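You operate a simulated robot arm through the tools that you are given. There is no shell and no other tool. Be economical: measure what you need, move in short steps, check, and stop when the job is done.

Carry out the task below with a simulated robot arm. There is one attempt and no reset: what you move stays moved.

TASK
Open the ash box lid.
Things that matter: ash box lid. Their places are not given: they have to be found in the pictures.

It is judged by the outcome, as a careful person would: the job done as asked, and still so three seconds after it is handed in. It fails if anything else is knocked over, pushed out of place, dropped, spilled or broken.

THE ROBOT
A 6-joint arm with a two-finger parallel gripper, fixed in place. Base frame: the origin is at the foot of the arm, x ahead of it, y to its left, z up. Lengths are in m, angles in degrees, forces in N, time in s.
Its first joint turns from -66.0 to 66.0 degrees. Payload 2.7 kg.
Tool frame: the origin (TCP) lies between the finger pads and is the grasp point; the fingertips stand 0.023 m ahead of it; z points along the fingers, y is the line along which they close. The gripper opens to 0.094 m. The fingers are 0.038 m wide and 0.01 m thick; the gripper's body (0.054 by 0.096 m) begins 0.039 m behind the TCP.
Orientation is told as [roll, pitch, yaw] about the base's x, y, z axes, in that order, counted from this pose: with the fingers straight down and closing along the base's y, the tool's x points along the base's -x, its y along +y and its z along -z.

THE INTERFACE
- The arm moves only by the tool nudge_tool. Its argument "increments" is a list of rows, each a list of 6 numbers: the shift along the tool's x, y, z in m, then the turn, a rotation vector about the tool's x, y, z in degrees. In form: [[x, y, z, ax, ay, az], ...]. A call has 1 to 20 rows; each row shifts and turns the commanded pose from where the row before left it, along the tool's axes as they then stand. "claw" is the opening, from 0 (shut) to 1 (fully open), set as the call begins (left out, the last holds). A row lasts 0.2 s, in which the tool goes at most 0.05 m and 8.6 degrees; a call with a longer step from one row to the next is refused whole, and so is a gripper value outside its range. A pose out of reach is approached as far as the arm can. The call stops where the force on the tool passes 40 N (or 10 N more than at its start, if that is more) or the arm is blocked; 0.2 s more then pass. The fingers move at their own pace (about 0.045 m/s each) and stop on an object; they squeeze with about 27 N. The grip force told is the motor's: it shows also when the fingers shut on nothing. Time passes only in rows, and 0.2 s behind the last, so rows that do not move let the fingers close. It gives the time, the measured TCP pose, the force on the tool (base axes), the opening and the grip force at its end, in the units of the frame above (readings bear some noise), and new pictures: "pictures" is both (left out), scene, wrist or none.
- Cameras (640 x 400 px; columns grow to the right, rows downward): "scene" is fixed at [0.0721, -0.4405, 1.4314]; the picture's right is [0.73, -0.68, 0.00], its down [-0.26, -0.28, -0.92] and it looks along [0.63, 0.68, -0.38] (base axes); focal length 355 px, centre (320, 200). "wrist" rides on the gripper at [-0.039, 0, -0.044] in the tool frame; the picture's right is [0.00, -1.00, 0.00], its down [0.97, 0.00, -0.24] and it looks along [0.24, 0.00, 0.97] (tool axes); focal length 218 px, centre (320, 200).
- measure_at(camera, pixels): there is no depth. For up to 12 entries [column, row, z] of the newest picture of that camera ("zoom" is the newest enlarged one), the place [x, y] in the base frame at which the ray of that pixel passes the height z, good to about 0.002 m, but the place of the scene camera against the robot may be out by one fixed shift of up to 0.018 m in any direction. No time passes.
- close_up(camera, box): a new picture of the part [left, top, right, bottom] of that camera's present view, enlarged. No time passes.
- hand_in(): hands the job in; it is judged then, once.

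Work in short steps. Measure before you move; look again where a grasp or a placing could have gone wrong, and mend it. You have 60 turns and 120 pictures in all, the two below and enlarged ones among them. Open the gripper and draw the arm clear of the work before you hand the job in, unless the task says otherwise; then end with one line.

The tools are called after "Call:" by a JSON object that holds its "op" and its "data". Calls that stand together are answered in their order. nudge_tool: Moves the arm, as the interface text tells. Its arguments: {"type":"object","properties":{"increments":{"type":"array","items":{"type":"array","items":{"type":"number"}}},"claw":{"type":"number"},"pictures":{"type":"string","enum":["both","scene","wrist","none"]}},"required":["increments"]} The other tools are called the same way: measure_at (camera, pixels) gives the place at which the rays of pixels pass given heights; close_up (camera, box) takes an enlarged picture of a part of a camera's view; hand_in () hands the job in.

At the start:

```text
clock: 0.0
eef_pos: [0.4021, 0.0631, 1.2138]
tcp_rot: [0.2, 0.0, 0.0]
ft_force: [0.2, -0.8, -0.1]
finger_gap: 0.094
grasp_force: 0.1
```

scene: 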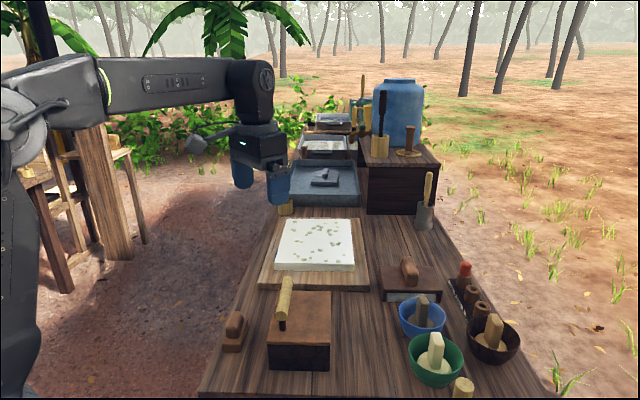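
wrist: 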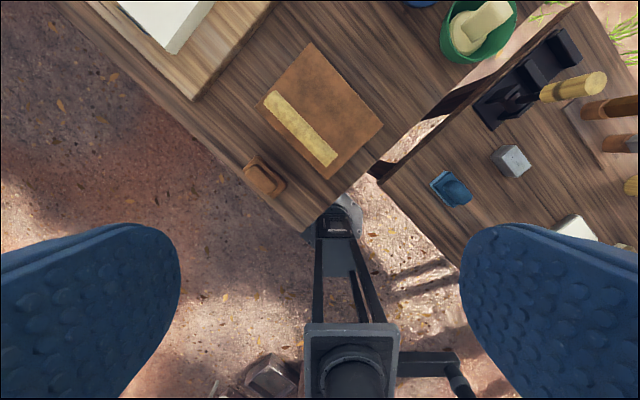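

I'll take a closer look at the box with the bamboo handle around (300,330) and its surroundings.

Call:
{"op": "close_up", "data": {"camera": "scene", "box": [200, 250, 360, 390]}}

Call:
{"op": "close_up", "data": {"camera": "wrist", "box": [220, 20, 420, 220]}}

Call:
{"op": "close_up", "data": {"camera": "scene", "box": [340, 60, 560, 400]}}

```text
2.86 times, centred on (280, 320) of scene
```

zoom: 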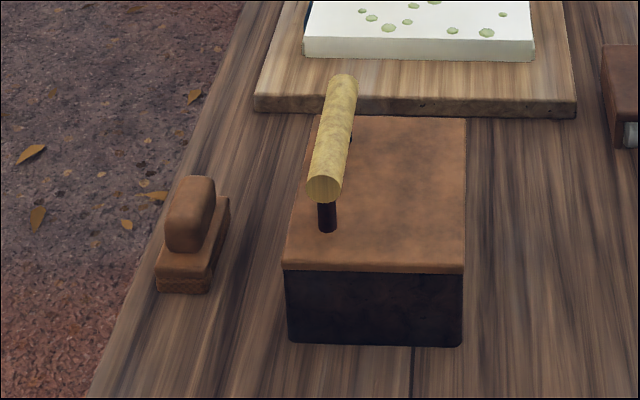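

```text
2.00 times, centred on (320, 120) of wrist
```

zoom: 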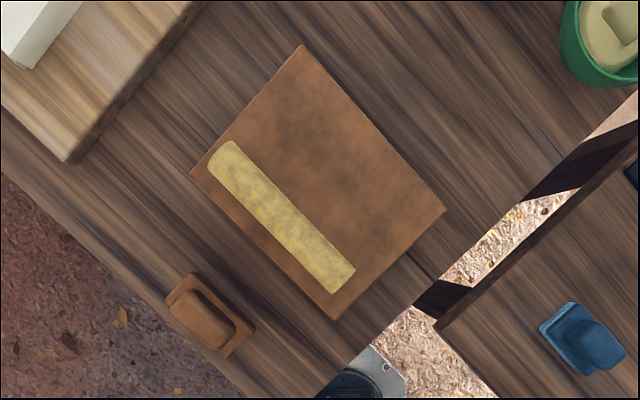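

```text
1.18 times, centred on (450, 230) of scene
```

zoom: 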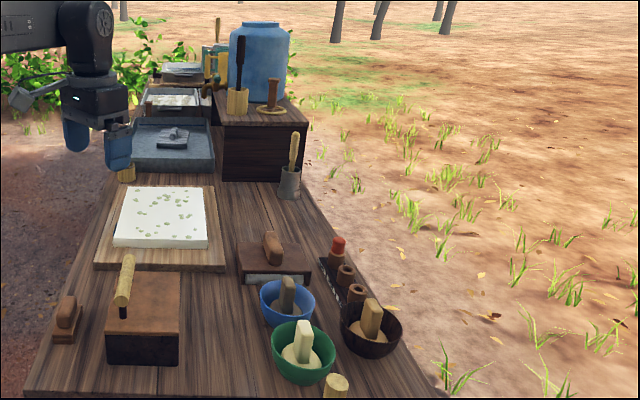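

The box with the bamboo handle is probably the ash box. I'll measure its lid corners and handle in both views to get heights.

Call:
{"op": "measure_at", "data": {"camera": "wrist", "pixels": [[311, 42, 0.97], [255, 106.5, 0.97], [327.5, 180, 0.97], [382.5, 125, 0.97], [311, 42, 1.0], [255, 106.5, 1.0], [327.5, 180, 1.0], [382.5, 125, 1.0], [268, 95, 1.04], [333, 161, 1.04], [268, 95, 1.02], [333, 161, 1.02]]}}

Call:
{"op": "measure_at", "data": {"camera": "scene", "pixels": [[267, 343.8, 0.97], [330.3, 345.2, 0.97], [279.3, 290.3, 0.97], [331.4, 291, 0.97], [267, 343.8, 1.0], [330.3, 345.2, 1.0], [331.4, 291, 1.0], [269, 369.7, 0.913], [329.7, 371, 0.913], [281, 326, 1.04], [286, 279, 1.04], [281, 326, 1.02]]}}

```text
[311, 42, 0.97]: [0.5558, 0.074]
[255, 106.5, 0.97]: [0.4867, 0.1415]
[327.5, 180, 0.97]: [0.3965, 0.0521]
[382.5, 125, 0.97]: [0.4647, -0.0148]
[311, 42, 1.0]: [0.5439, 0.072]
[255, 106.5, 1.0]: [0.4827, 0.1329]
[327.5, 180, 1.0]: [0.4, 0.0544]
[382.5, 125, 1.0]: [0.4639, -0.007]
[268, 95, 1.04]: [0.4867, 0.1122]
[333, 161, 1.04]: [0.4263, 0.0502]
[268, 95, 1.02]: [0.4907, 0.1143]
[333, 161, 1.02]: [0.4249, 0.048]
```

```text
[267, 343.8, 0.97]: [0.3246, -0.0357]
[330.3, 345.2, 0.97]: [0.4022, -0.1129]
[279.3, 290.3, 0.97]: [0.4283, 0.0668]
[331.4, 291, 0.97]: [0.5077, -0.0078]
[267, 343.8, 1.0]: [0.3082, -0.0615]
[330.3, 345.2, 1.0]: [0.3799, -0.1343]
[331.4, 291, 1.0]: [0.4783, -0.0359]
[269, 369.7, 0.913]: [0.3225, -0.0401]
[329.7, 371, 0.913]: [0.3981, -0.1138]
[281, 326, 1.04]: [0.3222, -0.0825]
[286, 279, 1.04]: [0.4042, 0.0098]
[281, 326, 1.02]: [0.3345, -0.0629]
```

The two views agree on a lid height of about z≈0.87, lower than the stated surface. The handle is near (0.466, 0.092, 0.91) and runs along (1,1). I'll turn the tool 45° so it closes across the handle, hover above it and measure again.

Call:
{"op": "nudge_tool", "data": {"increments": [[0, 0, 0, 0, 0, -7.5], [0, 0, 0, 0, 0, -7.5], [0, 0, 0, 0, 0, -7.5], [0, 0, 0, 0, 0, -7.5], [0, 0, 0, 0, 0, -7.5], [0, 0, 0, 0, 0, -7.5], [-0.022, -0.008, 0.03, 0, 0, 0], [-0.022, -0.008, 0.03, 0, 0, 0], [-0.022, -0.008, 0.03, 0, 0, 0], [0, 0, 0.02, 0, 0, 0], [0, 0, 0, 0, 0, 0]], "claw": 1}}

```text
clock: 2.4
eef_pos: [0.4634, 0.0915, 1.1009]
tcp_rot: [0.0, -0.1, 45.1]
ft_force: [-0.4, -0.2, -0.2]
finger_gap: 0.0942
grasp_force: 0.1
```

scene: 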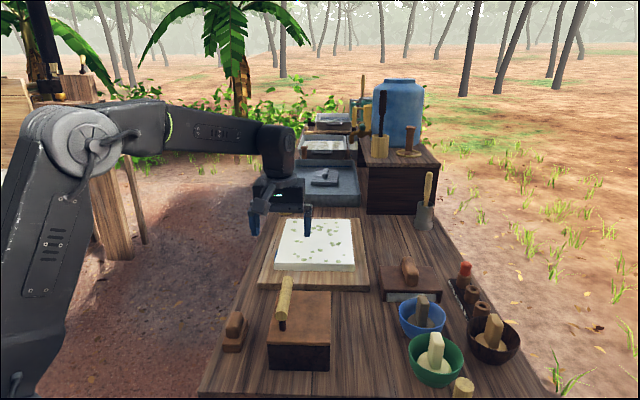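
wrist: 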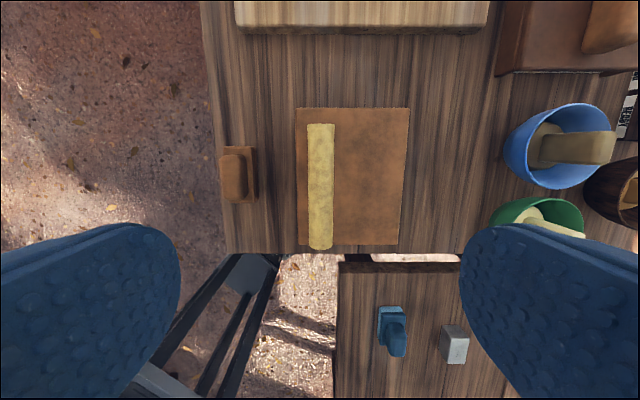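

The box is square to the tool now. I'll measure the lid corners and handle from this second wrist view.

Call:
{"op": "measure_at", "data": {"camera": "wrist", "pixels": [[297, 107, 0.87], [408, 108, 0.87], [404, 243, 0.87], [300, 244, 0.87], [297, 107, 0.84], [404, 243, 0.84], [297, 107, 0.9], [404, 243, 0.9], [320, 124, 0.91], [320, 248, 0.91], [320, 186, 0.91], [226, 253, 0.8]]}}

Call:
{"op": "close_up", "data": {"camera": "wrist", "box": [270, 90, 430, 270]}}

```text
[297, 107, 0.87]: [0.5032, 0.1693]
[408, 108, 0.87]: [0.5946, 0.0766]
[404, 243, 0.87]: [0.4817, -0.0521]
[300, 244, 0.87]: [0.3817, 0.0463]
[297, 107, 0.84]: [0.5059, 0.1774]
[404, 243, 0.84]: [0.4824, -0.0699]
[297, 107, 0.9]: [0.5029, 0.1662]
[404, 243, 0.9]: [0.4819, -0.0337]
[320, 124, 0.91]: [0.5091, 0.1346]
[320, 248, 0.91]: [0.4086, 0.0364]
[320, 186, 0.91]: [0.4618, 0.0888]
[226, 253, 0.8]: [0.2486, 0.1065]
```

```text
2.22 times, centred on (350, 180) of wrist
```

zoom: 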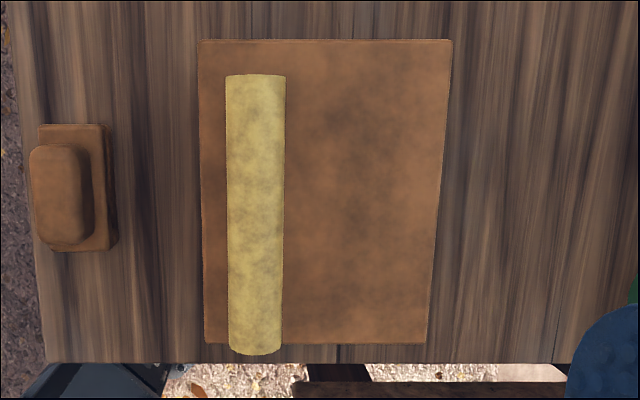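

The handle lies along column 320, so it is centred between the fingers, with its top at about z≈0.94. I'll come straight down over it with the gripper open.

Call:
{"op": "nudge_tool", "data": {"increments": [[0, 0, 0.035, 0, 0, 0], [0, 0, 0.035, 0, 0, 0], [0, 0, 0.03, 0, 0, 0], [0, 0, 0.03, 0, 0, 0], [0, 0, 0.02, 0, 0, 0], [0, 0, 0.01, 0, 0, 0], [0, 0, 0, 0, 0, 0]], "claw": 1}}

```text
clock: 4.0
eef_pos: [0.4648, 0.094, 0.9407]
tcp_rot: [0.0, -0.1, 45.1]
ft_force: [-0.6, 0.2, -0.5]
finger_gap: 0.094
grasp_force: 0.0
```

scene: 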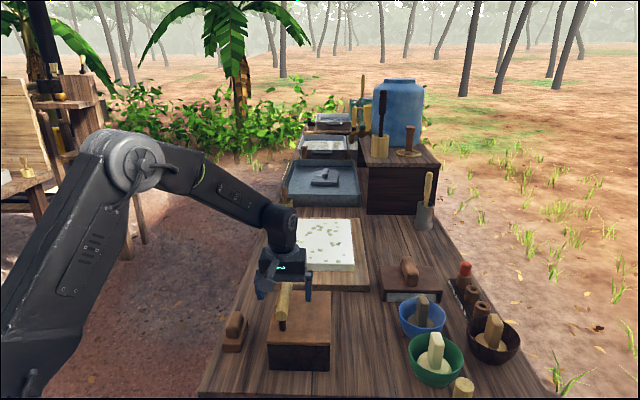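
wrist: 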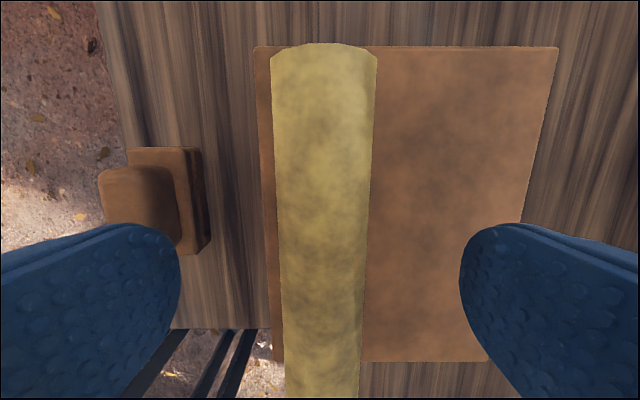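

The handle width suggests its axis is at z≈0.92, with a radius of about 13 mm. I'll lower another 2 cm and close on it.

Call:
{"op": "nudge_tool", "data": {"increments": [[0, 0, 0.01, 0, 0, 0], [0, 0, 0.01, 0, 0, 0], [0, 0, 0, 0, 0, 0]], "claw": 1}}

Call:
{"op": "close_up", "data": {"camera": "scene", "box": [220, 230, 380, 390]}}

```text
clock: 4.8
eef_pos: [0.4645, 0.094, 0.9223]
tcp_rot: [0.0, -0.1, 45.0]
ft_force: [0.5, 0.3, -0.1]
finger_gap: 0.0942
grasp_force: 0.1
```

scene: 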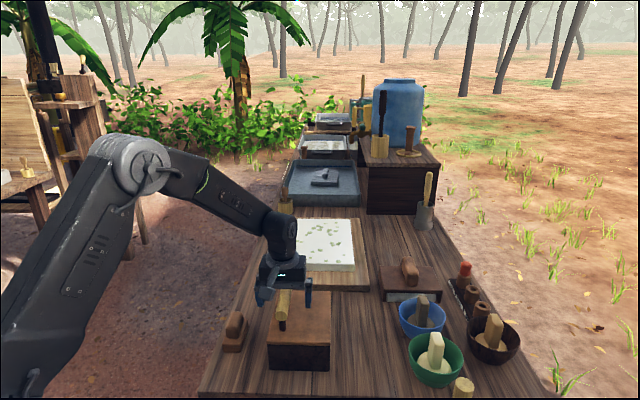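
wrist: 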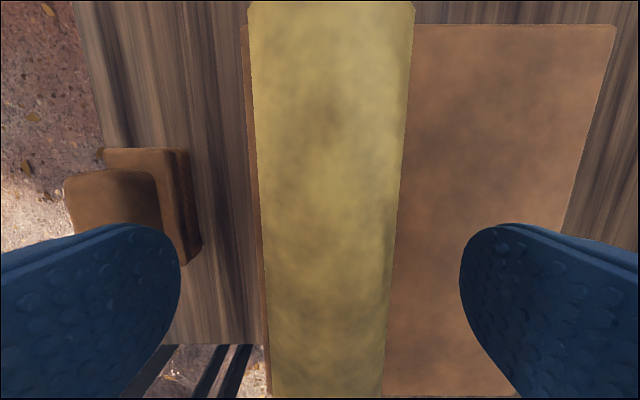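

```text
2.50 times, centred on (300, 310) of scene
```

zoom: 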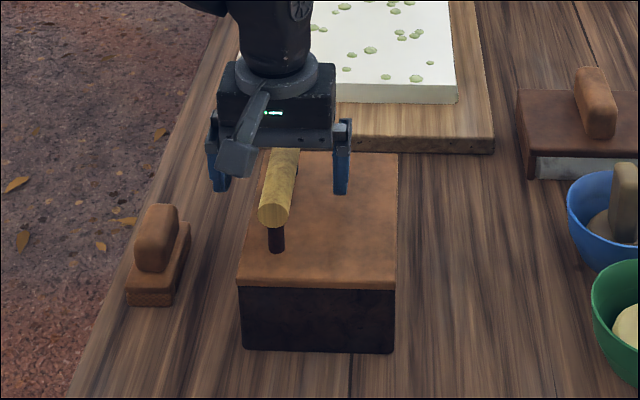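

The fingers straddle the handle, which sits about 1.5 mm to the right. I'll shift to centre it and close.

Call:
{"op": "nudge_tool", "data": {"increments": [[0, -0.0015, 0, 0, 0, 0], [0, 0, 0, 0, 0, 0], [0, 0, 0, 0, 0, 0], [0, 0, 0, 0, 0, 0], [0, 0, 0, 0, 0, 0], [0, 0, 0, 0, 0, 0]], "claw": 0}}

```text
clock: 6.2
eef_pos: [0.467, 0.0928, 0.9237]
tcp_rot: [0.0, -0.1, 45.1]
ft_force: [0.3, -0.1, -0.5]
finger_gap: 0.0256
grasp_force: 45.1
```

scene: 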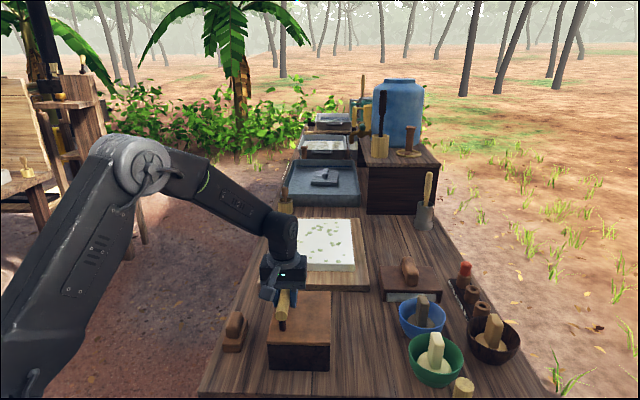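
wrist: 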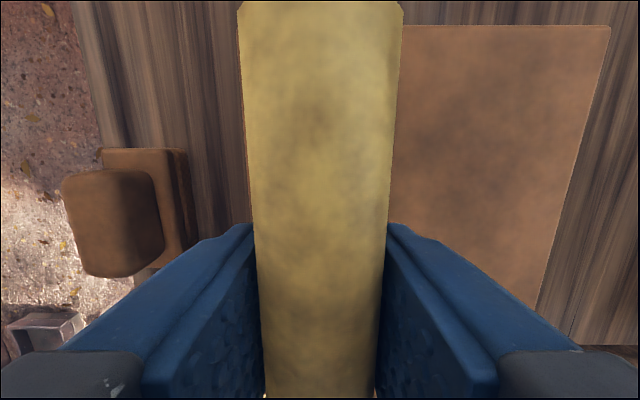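

The grip holds at 25.6 mm. The hinge should be at the long edge opposite the handle, about 0.10 m across and 0.058 m below the TCP. I'll test a small 8° arc about it.

Call:
{"op": "nudge_tool", "data": {"increments": [[0, -0.0043, -0.0068, -4, 0, 0], [0, -0.0043, -0.0068, -4, 0, 0], [0, 0, 0, 0, 0, 0]], "claw": 0}}

Call:
{"op": "close_up", "data": {"camera": "scene", "box": [220, 230, 380, 390]}}

```text
clock: 7.0
eef_pos: [0.4714, 0.0861, 0.9367]
tcp_rot: [8.2, 0.0, 45.0]
ft_force: [-10.3, 13.1, 7.6]
finger_gap: 0.0256
grasp_force: 45.1
```

scene: 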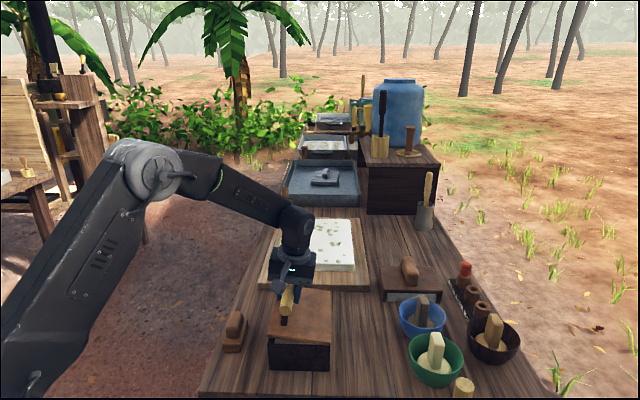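
wrist: 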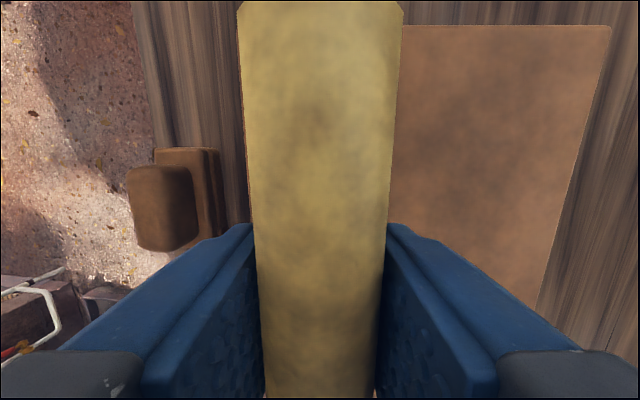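

```text
2.50 times, centred on (300, 310) of scene
```

zoom: 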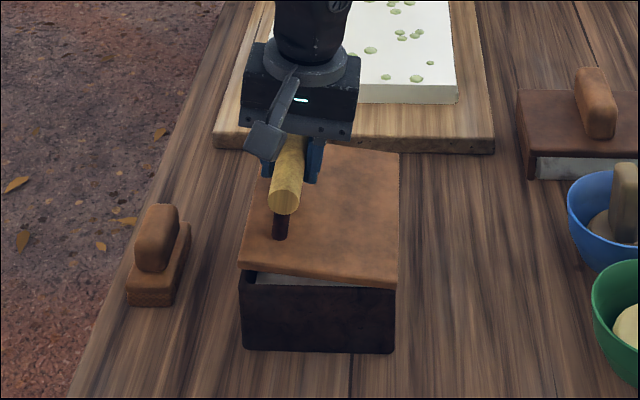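

The lid swings up hinged on its right edge, as expected. The force is about 16 N back along the closing direction, so I'll reduce the lateral part of the arc and continue.

Call:
{"op": "nudge_tool", "data": {"increments": [[0, -0.0027, -0.0073, -4, 0, 0], [0, -0.0035, -0.0072, -4, 0, 0], [0, -0.0035, -0.0072, -4, 0, 0], [0, 0, 0, 0, 0, 0]], "claw": 0, "pictures": "scene"}}

```text
clock: 8.0
eef_pos: [0.4855, 0.0738, 0.9568]
tcp_rot: [20.0, -0.3, 45.1]
ft_force: [12.5, 11.5, -2.8]
finger_gap: 0.0254
grasp_force: 44.9
```

scene: 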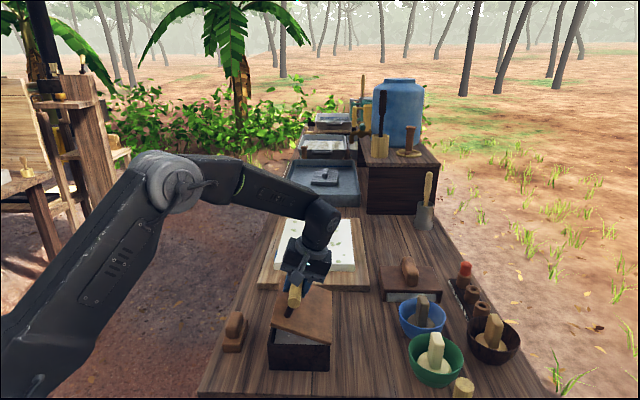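

The lid is at about 20°. The force is now mostly along the handle axis, about 17 N toward (+,+), so I'll add a small correction along tool −x and carry on.

Call:
{"op": "nudge_tool", "data": {"increments": [[-0.001, -0.0035, -0.0072, -4, 0, 0], [-0.001, -0.0035, -0.0072, -4, 0, 0], [0, -0.0035, -0.0072, -4, 0, 0], [0, 0, 0, 0, 0, 0]], "claw": 0, "pictures": "none"}}

```text
clock: 9.0
eef_pos: [0.4967, 0.0614, 0.9698]
tcp_rot: [32.1, 0.1, 44.9]
ft_force: [1.5, -16.1, -18.7]
finger_gap: 0.0253
grasp_force: 45.0
```

The force now shows the tool lagging outward from the hinge, with about 20 N toward it. I'll steer back in along −y.

Call:
{"op": "nudge_tool", "data": {"increments": [[0.0005, -0.0058, -0.0066, -4, 0, 0], [0, -0.0045, -0.0069, -4, 0, 0], [0, 0, 0, 0, 0, 0]], "claw": 0, "pictures": "scene"}}

```text
clock: 9.8
eef_pos: [0.5079, 0.0505, 0.9778]
tcp_rot: [40.3, 0.1, 45.3]
ft_force: [-10.3, -9.8, -8.1]
finger_gap: 0.0252
grasp_force: 45.0
```

scene: 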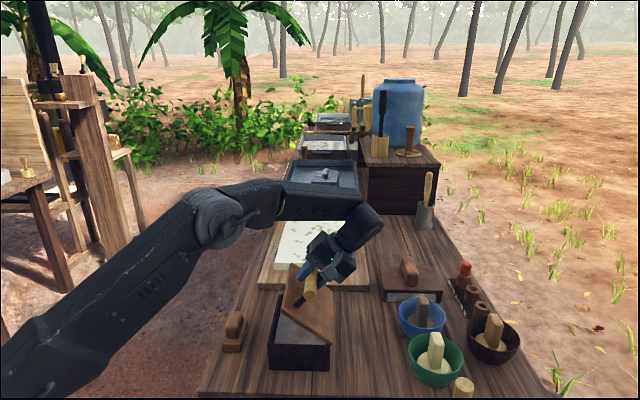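

At 40° the forces are small except along the axis. I'll continue the arc with a slight +x correction.

Call:
{"op": "nudge_tool", "data": {"increments": [[0.001, -0.0045, -0.0069, -4, 0, 0], [0, -0.0045, -0.0069, -4, 0, 0], [0, -0.0043, -0.0069, -4, 0, 0], [0, 0, 0, 0, 0, 0]], "claw": 0, "pictures": "scene"}}

```text
clock: 10.8
eef_pos: [0.5191, 0.0394, 0.9831]
tcp_rot: [51.7, -0.6, 45.0]
ft_force: [4.0, 9.1, 30.7]
finger_gap: 0.0256
grasp_force: 44.9
out of reach, approached as far as the arm can: row 3
```

scene: 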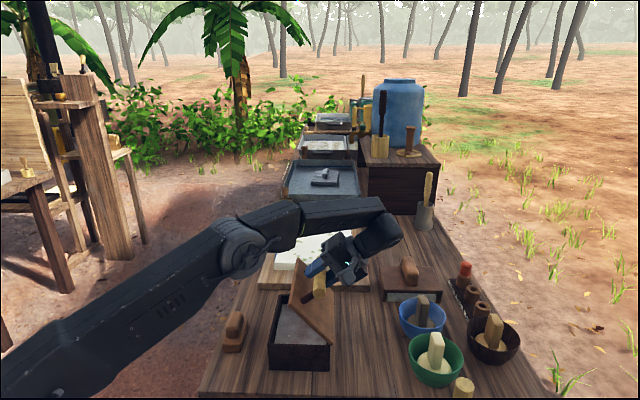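

The arm ran out of reach at this tilt. The track fits a hinge at u=0.370, z=0.868, with R=0.119 and the lid at about 47°. I'll loosen the grip so the handle is caged but can turn, take back some tilt, then carry on along the arc.

Call:
{"op": "nudge_tool", "data": {"increments": [[0, 0, 0, 0, 0, 0], [0, 0, 0, 4, 0, 0], [0, 0, 0, 4, 0, 0], [0, 0, 0, 4, 0, 0], [0, 0, 0, 0, 0, 0]], "claw": 0.36}}

```text
clock: 12.0
eef_pos: [0.5176, 0.0365, 0.9798]
tcp_rot: [40.0, -0.2, 45.1]
ft_force: [0.0, 0.2, 0.3]
finger_gap: 0.0337
grasp_force: 0.1
```

scene: 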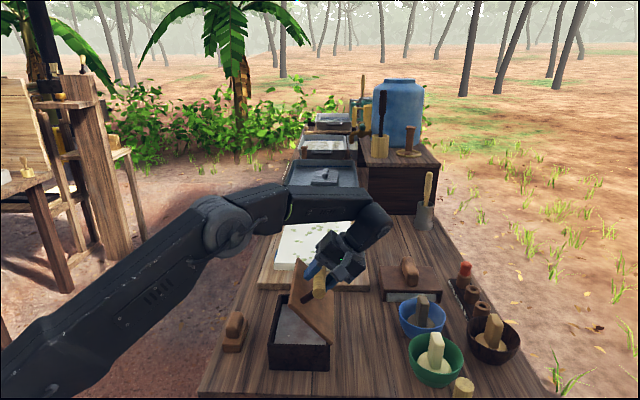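
wrist: 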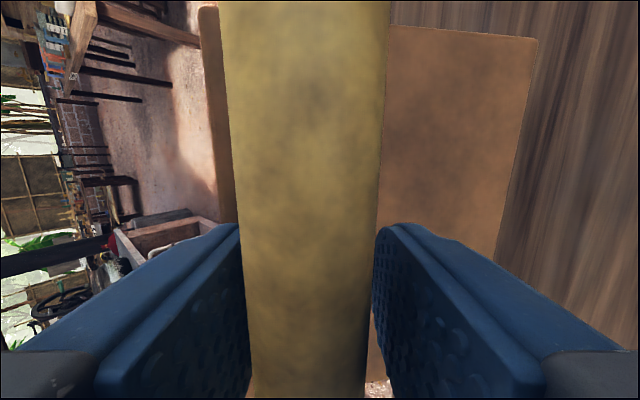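

There is no load now and the handle is caged. I'll move on along the arc to about φ=95°, easing the tilt back a degree per row.

Call:
{"op": "nudge_tool", "data": {"increments": [[0, -0.0048, -0.0086, 1, 0, 0], [0, -0.0072, -0.0075, 1, 0, 0], [0, -0.0079, -0.0068, 1, 0, 0], [0, -0.0086, -0.0059, 1, 0, 0], [0, 0, 0, 0, 0, 0]], "claw": 0.36}}

```text
clock: 13.2
eef_pos: [0.5461, 0.006, 0.9843]
tcp_rot: [36.0, 0.0, 45.0]
ft_force: [-0.6, 1.4, 1.5]
finger_gap: 0.0345
grasp_force: 0.7
```

scene: 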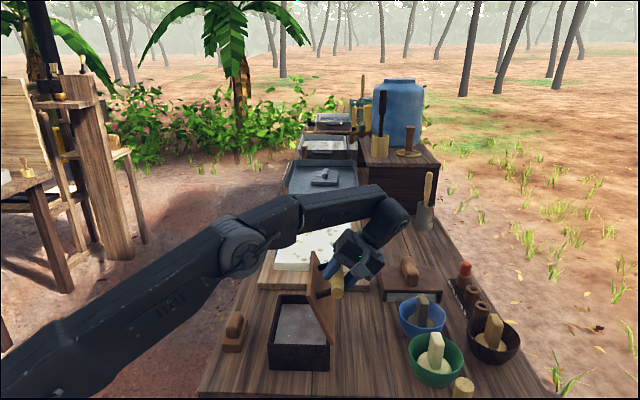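
wrist: 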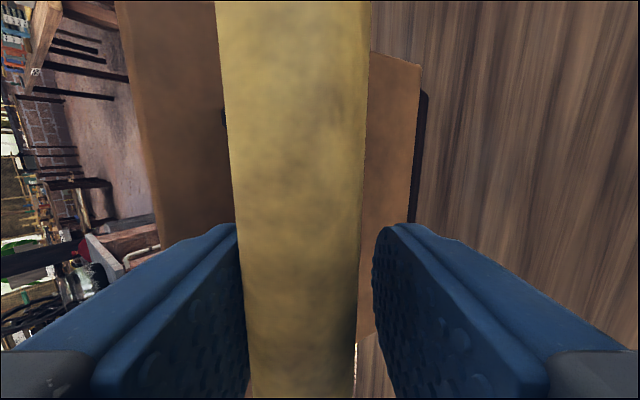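

The lid is at about 66° and following freely. I'll continue to φ≈115°.

Call:
{"op": "nudge_tool", "data": {"increments": [[0, -0.0073, -0.0053, 1, 0, 0], [0, -0.0095, -0.0043, 1, 0, 0], [0, -0.0098, -0.0032, 1, 0, 0], [0, -0.0103, -0.0018, 1, 0, 0], [0, 0, 0, 0, 0, 0]], "claw": 0.36}}

Call:
{"op": "close_up", "data": {"camera": "scene", "box": [240, 200, 460, 390]}}

```text
clock: 14.4
eef_pos: [0.5678, -0.0203, 0.9748]
tcp_rot: [32.0, -0.1, 45.2]
ft_force: [0.2, 0.2, -0.2]
finger_gap: 0.0339
grasp_force: 0.0
out of reach, approached as far as the arm can: row 4
```

scene: 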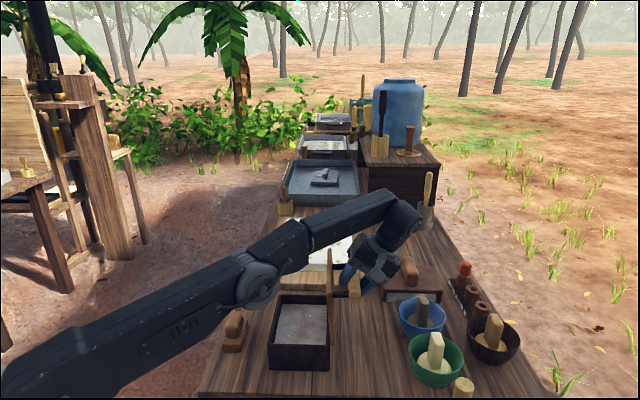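
wrist: 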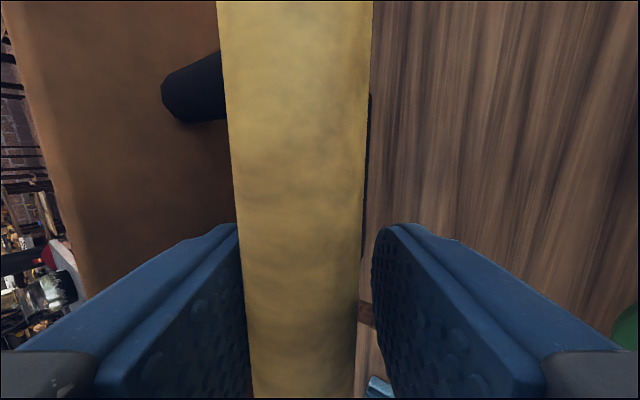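

```text
2.11 times, centred on (350, 295) of scene
```

zoom: 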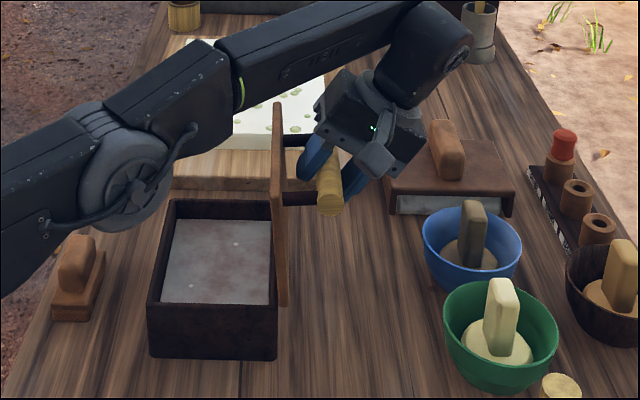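

The lid is close to upright, about 87°. I'll take back more tilt to regain reach, then push it a little past vertical and watch for the hinge stop.

Call:
{"op": "nudge_tool", "data": {"increments": [[0, 0, 0, 3, 0, 0], [0, 0, 0, 3, 0, 0], [0, 0, 0, 3, 0, 0], [0, -0.007, -0.001, 0, 0, 0], [0, -0.007, -0.001, 0, 0, 0], [0, -0.005, 0.0008, 0, 0, 0], [0, -0.005, 0.0008, 0, 0, 0], [0, 0, 0, 0, 0, 0]], "claw": 0.36}}

Call:
{"op": "close_up", "data": {"camera": "scene", "box": [240, 200, 460, 390]}}

```text
clock: 16.2
eef_pos: [0.5828, -0.0359, 0.9658]
tcp_rot: [23.0, 0.0, 45.0]
ft_force: [0.6, 0.2, -0.5]
finger_gap: 0.0339
grasp_force: 0.0
```

scene: 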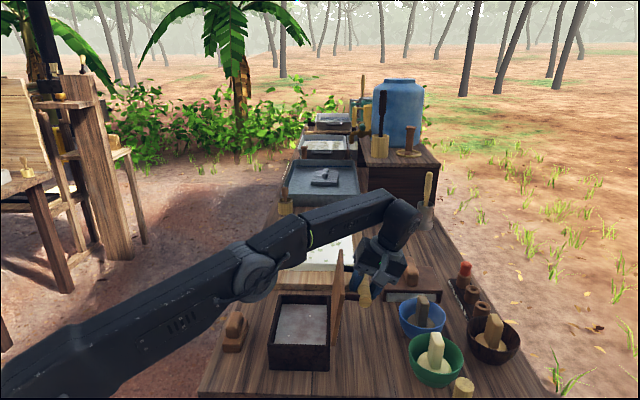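
wrist: 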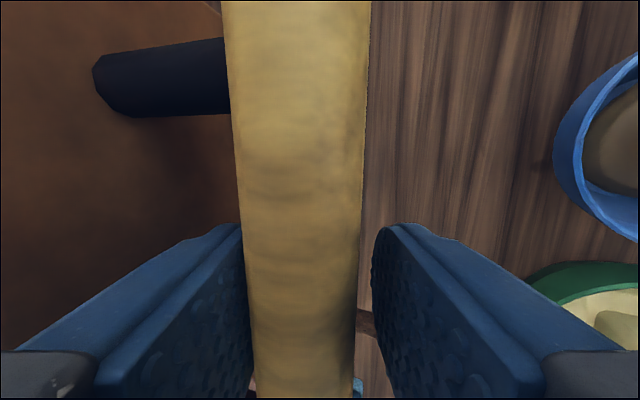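

```text
2.11 times, centred on (350, 295) of scene
```

zoom: 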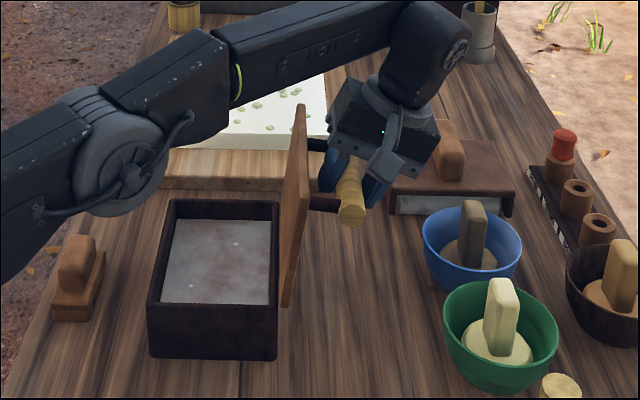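

The lid is at about 97°, held by the hinge with no load on the fingers. I'll push a bit further, to about 105°, to see whether there's a stop.

Call:
{"op": "nudge_tool", "data": {"increments": [[0, -0.0056, 0.0013, 1, 0, 0], [0, -0.0056, 0.0015, 1, 0, 0], [0, -0.0056, 0.0017, 1, 0, 0], [0, 0, 0, 0, 0, 0], [0, 0, 0, 0, 0, 0]], "claw": 0.36}}

Call:
{"op": "close_up", "data": {"camera": "scene", "box": [240, 200, 460, 390]}}

```text
clock: 17.4
eef_pos: [0.5917, -0.045, 0.9585]
tcp_rot: [20.1, -0.2, 45.2]
ft_force: [-15.6, 23.1, 24.0]
finger_gap: 0.0488
grasp_force: 16.6
```

scene: 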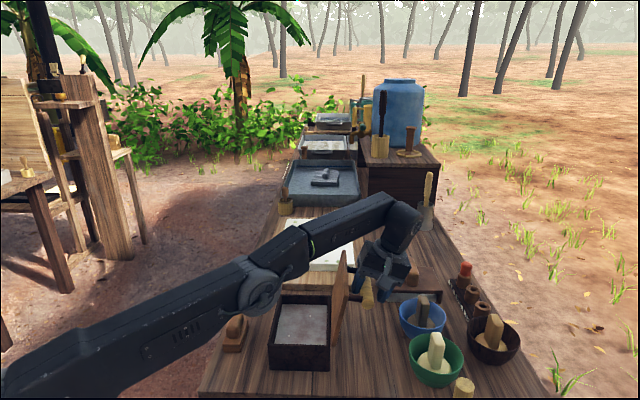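
wrist: 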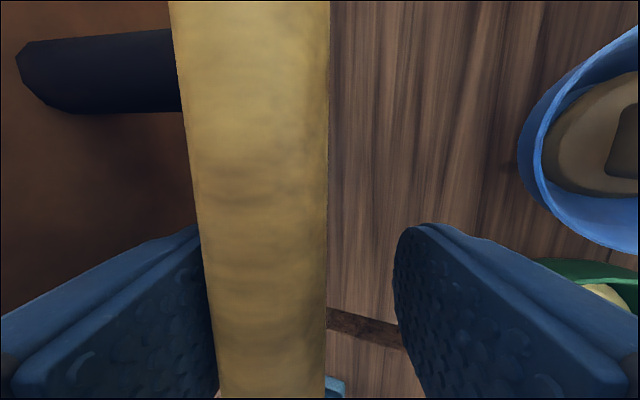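

```text
2.11 times, centred on (350, 295) of scene
```

zoom: 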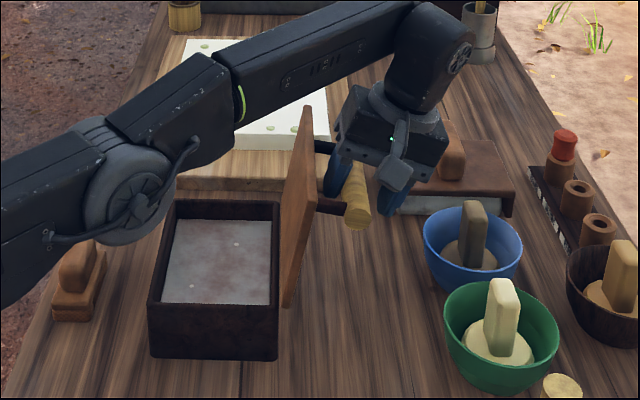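

There's a firm stop at about 100°, so the lid is fully open. I'll back off to unload it, open the gripper moderately so the handle is free on both sides, and check.

Call:
{"op": "nudge_tool", "data": {"increments": [[0, 0.004, 0, 0, 0, 0], [0, 0.003, 0, 0, 0, 0], [0, 0, 0, 0, 0, 0], [0, 0, 0, 0, 0, 0]], "claw": 0.55}}

```text
clock: 18.4
eef_pos: [0.5873, -0.0409, 0.959]
tcp_rot: [20.0, -0.1, 45.0]
ft_force: [-0.8, -0.1, 0.0]
finger_gap: 0.0517
grasp_force: 0.1
```

scene: 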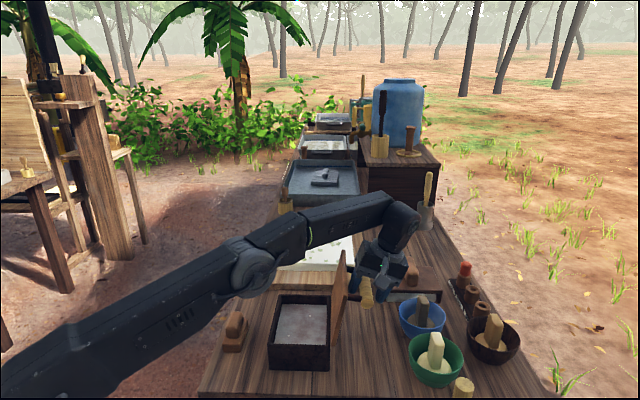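
wrist: 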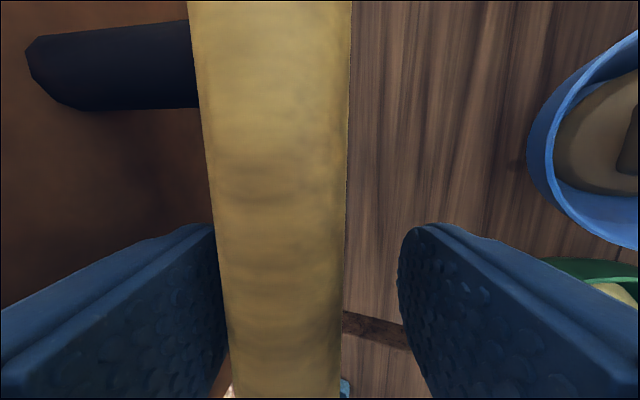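

I'll centre the fingers around the handle and withdraw straight back along the tool axis.

Call:
{"op": "nudge_tool", "data": {"increments": [[0, 0.006, 0, 0, 0, 0], [0, 0, -0.01, 0, 0, 0], [0, 0, -0.02, 0, 0, 0], [0, 0, -0.02, 0, 0, 0], [0, 0, -0.03, 0, 0, 0], [0, 0, 0, 0, 0, 0]], "claw": 0.55}}

```text
clock: 19.8
eef_pos: [0.5792, -0.0546, 1.0224]
tcp_rot: [19.9, 0.0, 44.9]
ft_force: [-0.1, 0.6, 0.1]
finger_gap: 0.052
grasp_force: 0.1
out of reach, approached as far as the arm can: row 3, 4, 5
```

scene: 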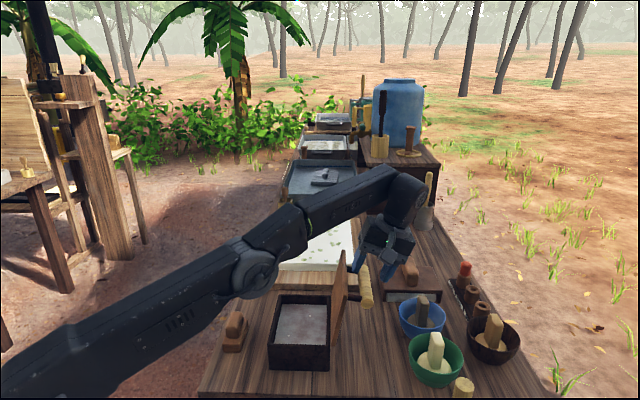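
wrist: 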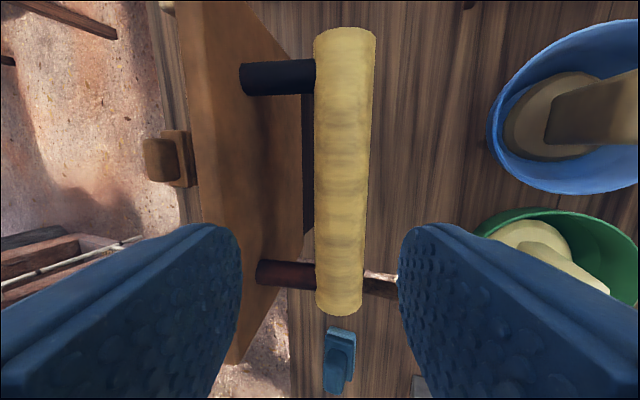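

The fingers are off the handle. I'll straighten the tool and rise straight up before drawing back.

Call:
{"op": "nudge_tool", "data": {"increments": [[0, 0, 0, 5, 0, 0], [0, 0, 0, 5, 0, 0], [0, 0, 0, 5, 0, 0], [0, 0, 0, 5, 0, 0], [0.005, 0, -0.015, 0, 0, 0], [0.01, 0, -0.02, 0, 0, 0], [0.01, 0, -0.02, 0, 0, 0], [0, 0, 0, 0, 0, 0]], "claw": 0.55}}

```text
clock: 21.6
eef_pos: [0.5599, -0.0723, 1.0781]
tcp_rot: [0.1, 0.0, 45.2]
ft_force: [0.2, 0.2, -0.1]
finger_gap: 0.0518
grasp_force: 0.1
```

scene: 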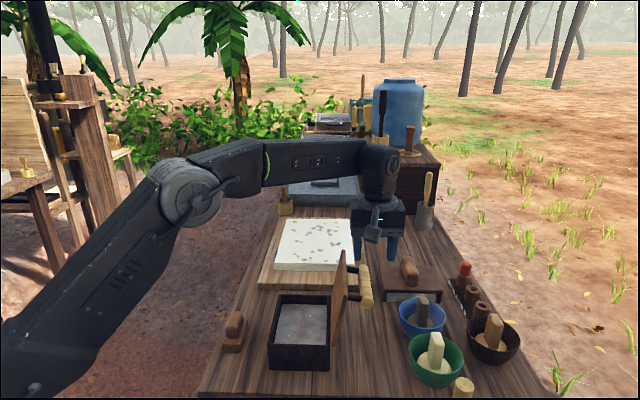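
wrist: 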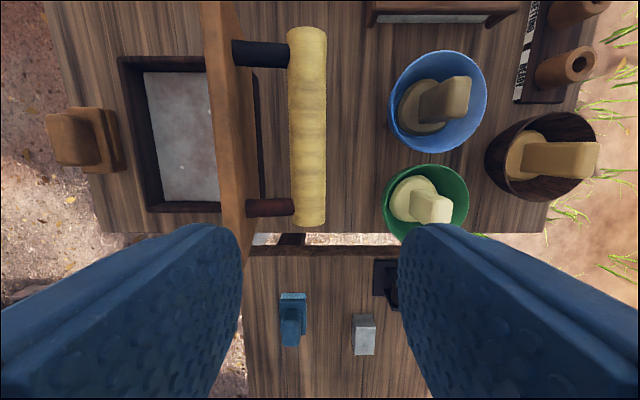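

The lid stays open and the box and other items haven't moved. I'll rise further, open the gripper fully and draw back toward the starting place.

Call:
{"op": "nudge_tool", "data": {"increments": [[0, 0, -0.035, 0, 0, 0], [0, 0, -0.035, 0, 0, 0], [0, 0, -0.035, 0, 0, 0], [0, 0, -0.03, 0, 0, 0], [0.01, 0.03, 0, 0, 0, 0], [0.01, 0.03, 0, 0, 0, 0], [0, 0.04, 0, 0, 0, 0], [0, 0.04, 0, 0, 0, 0], [0, 0.04, 0, 0, 0, 0], [0, 0, 0, 0, 0, 0], [0, 0, 0, 0, 0, 0], [0, 0, 0, 0, 0, 0]], "claw": 1}}

Call:
{"op": "close_up", "data": {"camera": "scene", "box": [200, 200, 460, 390]}}

```text
clock: 24.2
eef_pos: [0.411, 0.0374, 1.2031]
tcp_rot: [0.0, -0.2, 45.1]
ft_force: [-0.7, 0.3, 0.0]
finger_gap: 0.094
grasp_force: 0.1
out of reach, approached as far as the arm can: row 4
```

scene: 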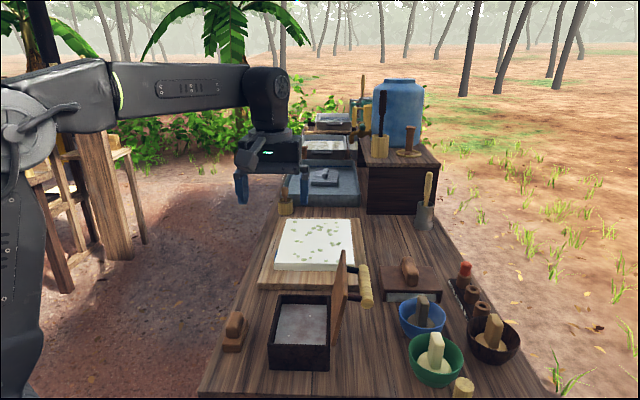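
wrist: 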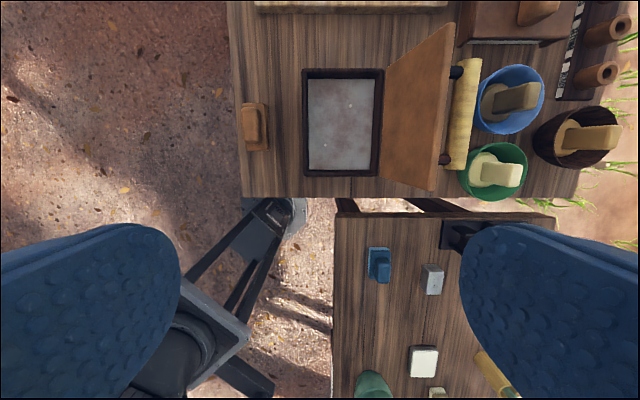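

```text
2.11 times, centred on (330, 295) of scene
```

zoom: 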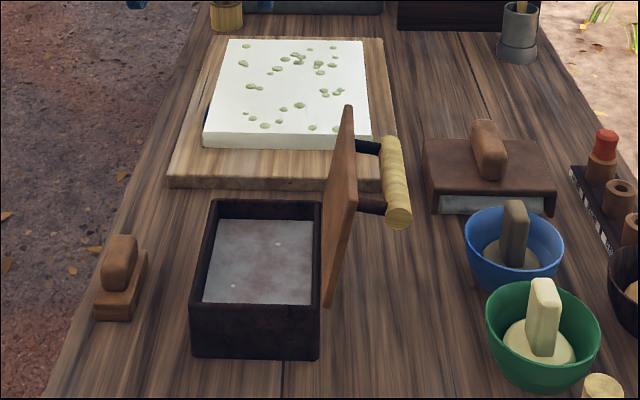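

The lid stands open past vertical, nothing else has moved, and the arm is clear.

Call:
{"op": "hand_in", "data": {}}

```text
The job is handed in.
```

The ash box lid is open: it stands at about 100°, against its hinge stop, with the arm drawn clear and nothing else disturbed.
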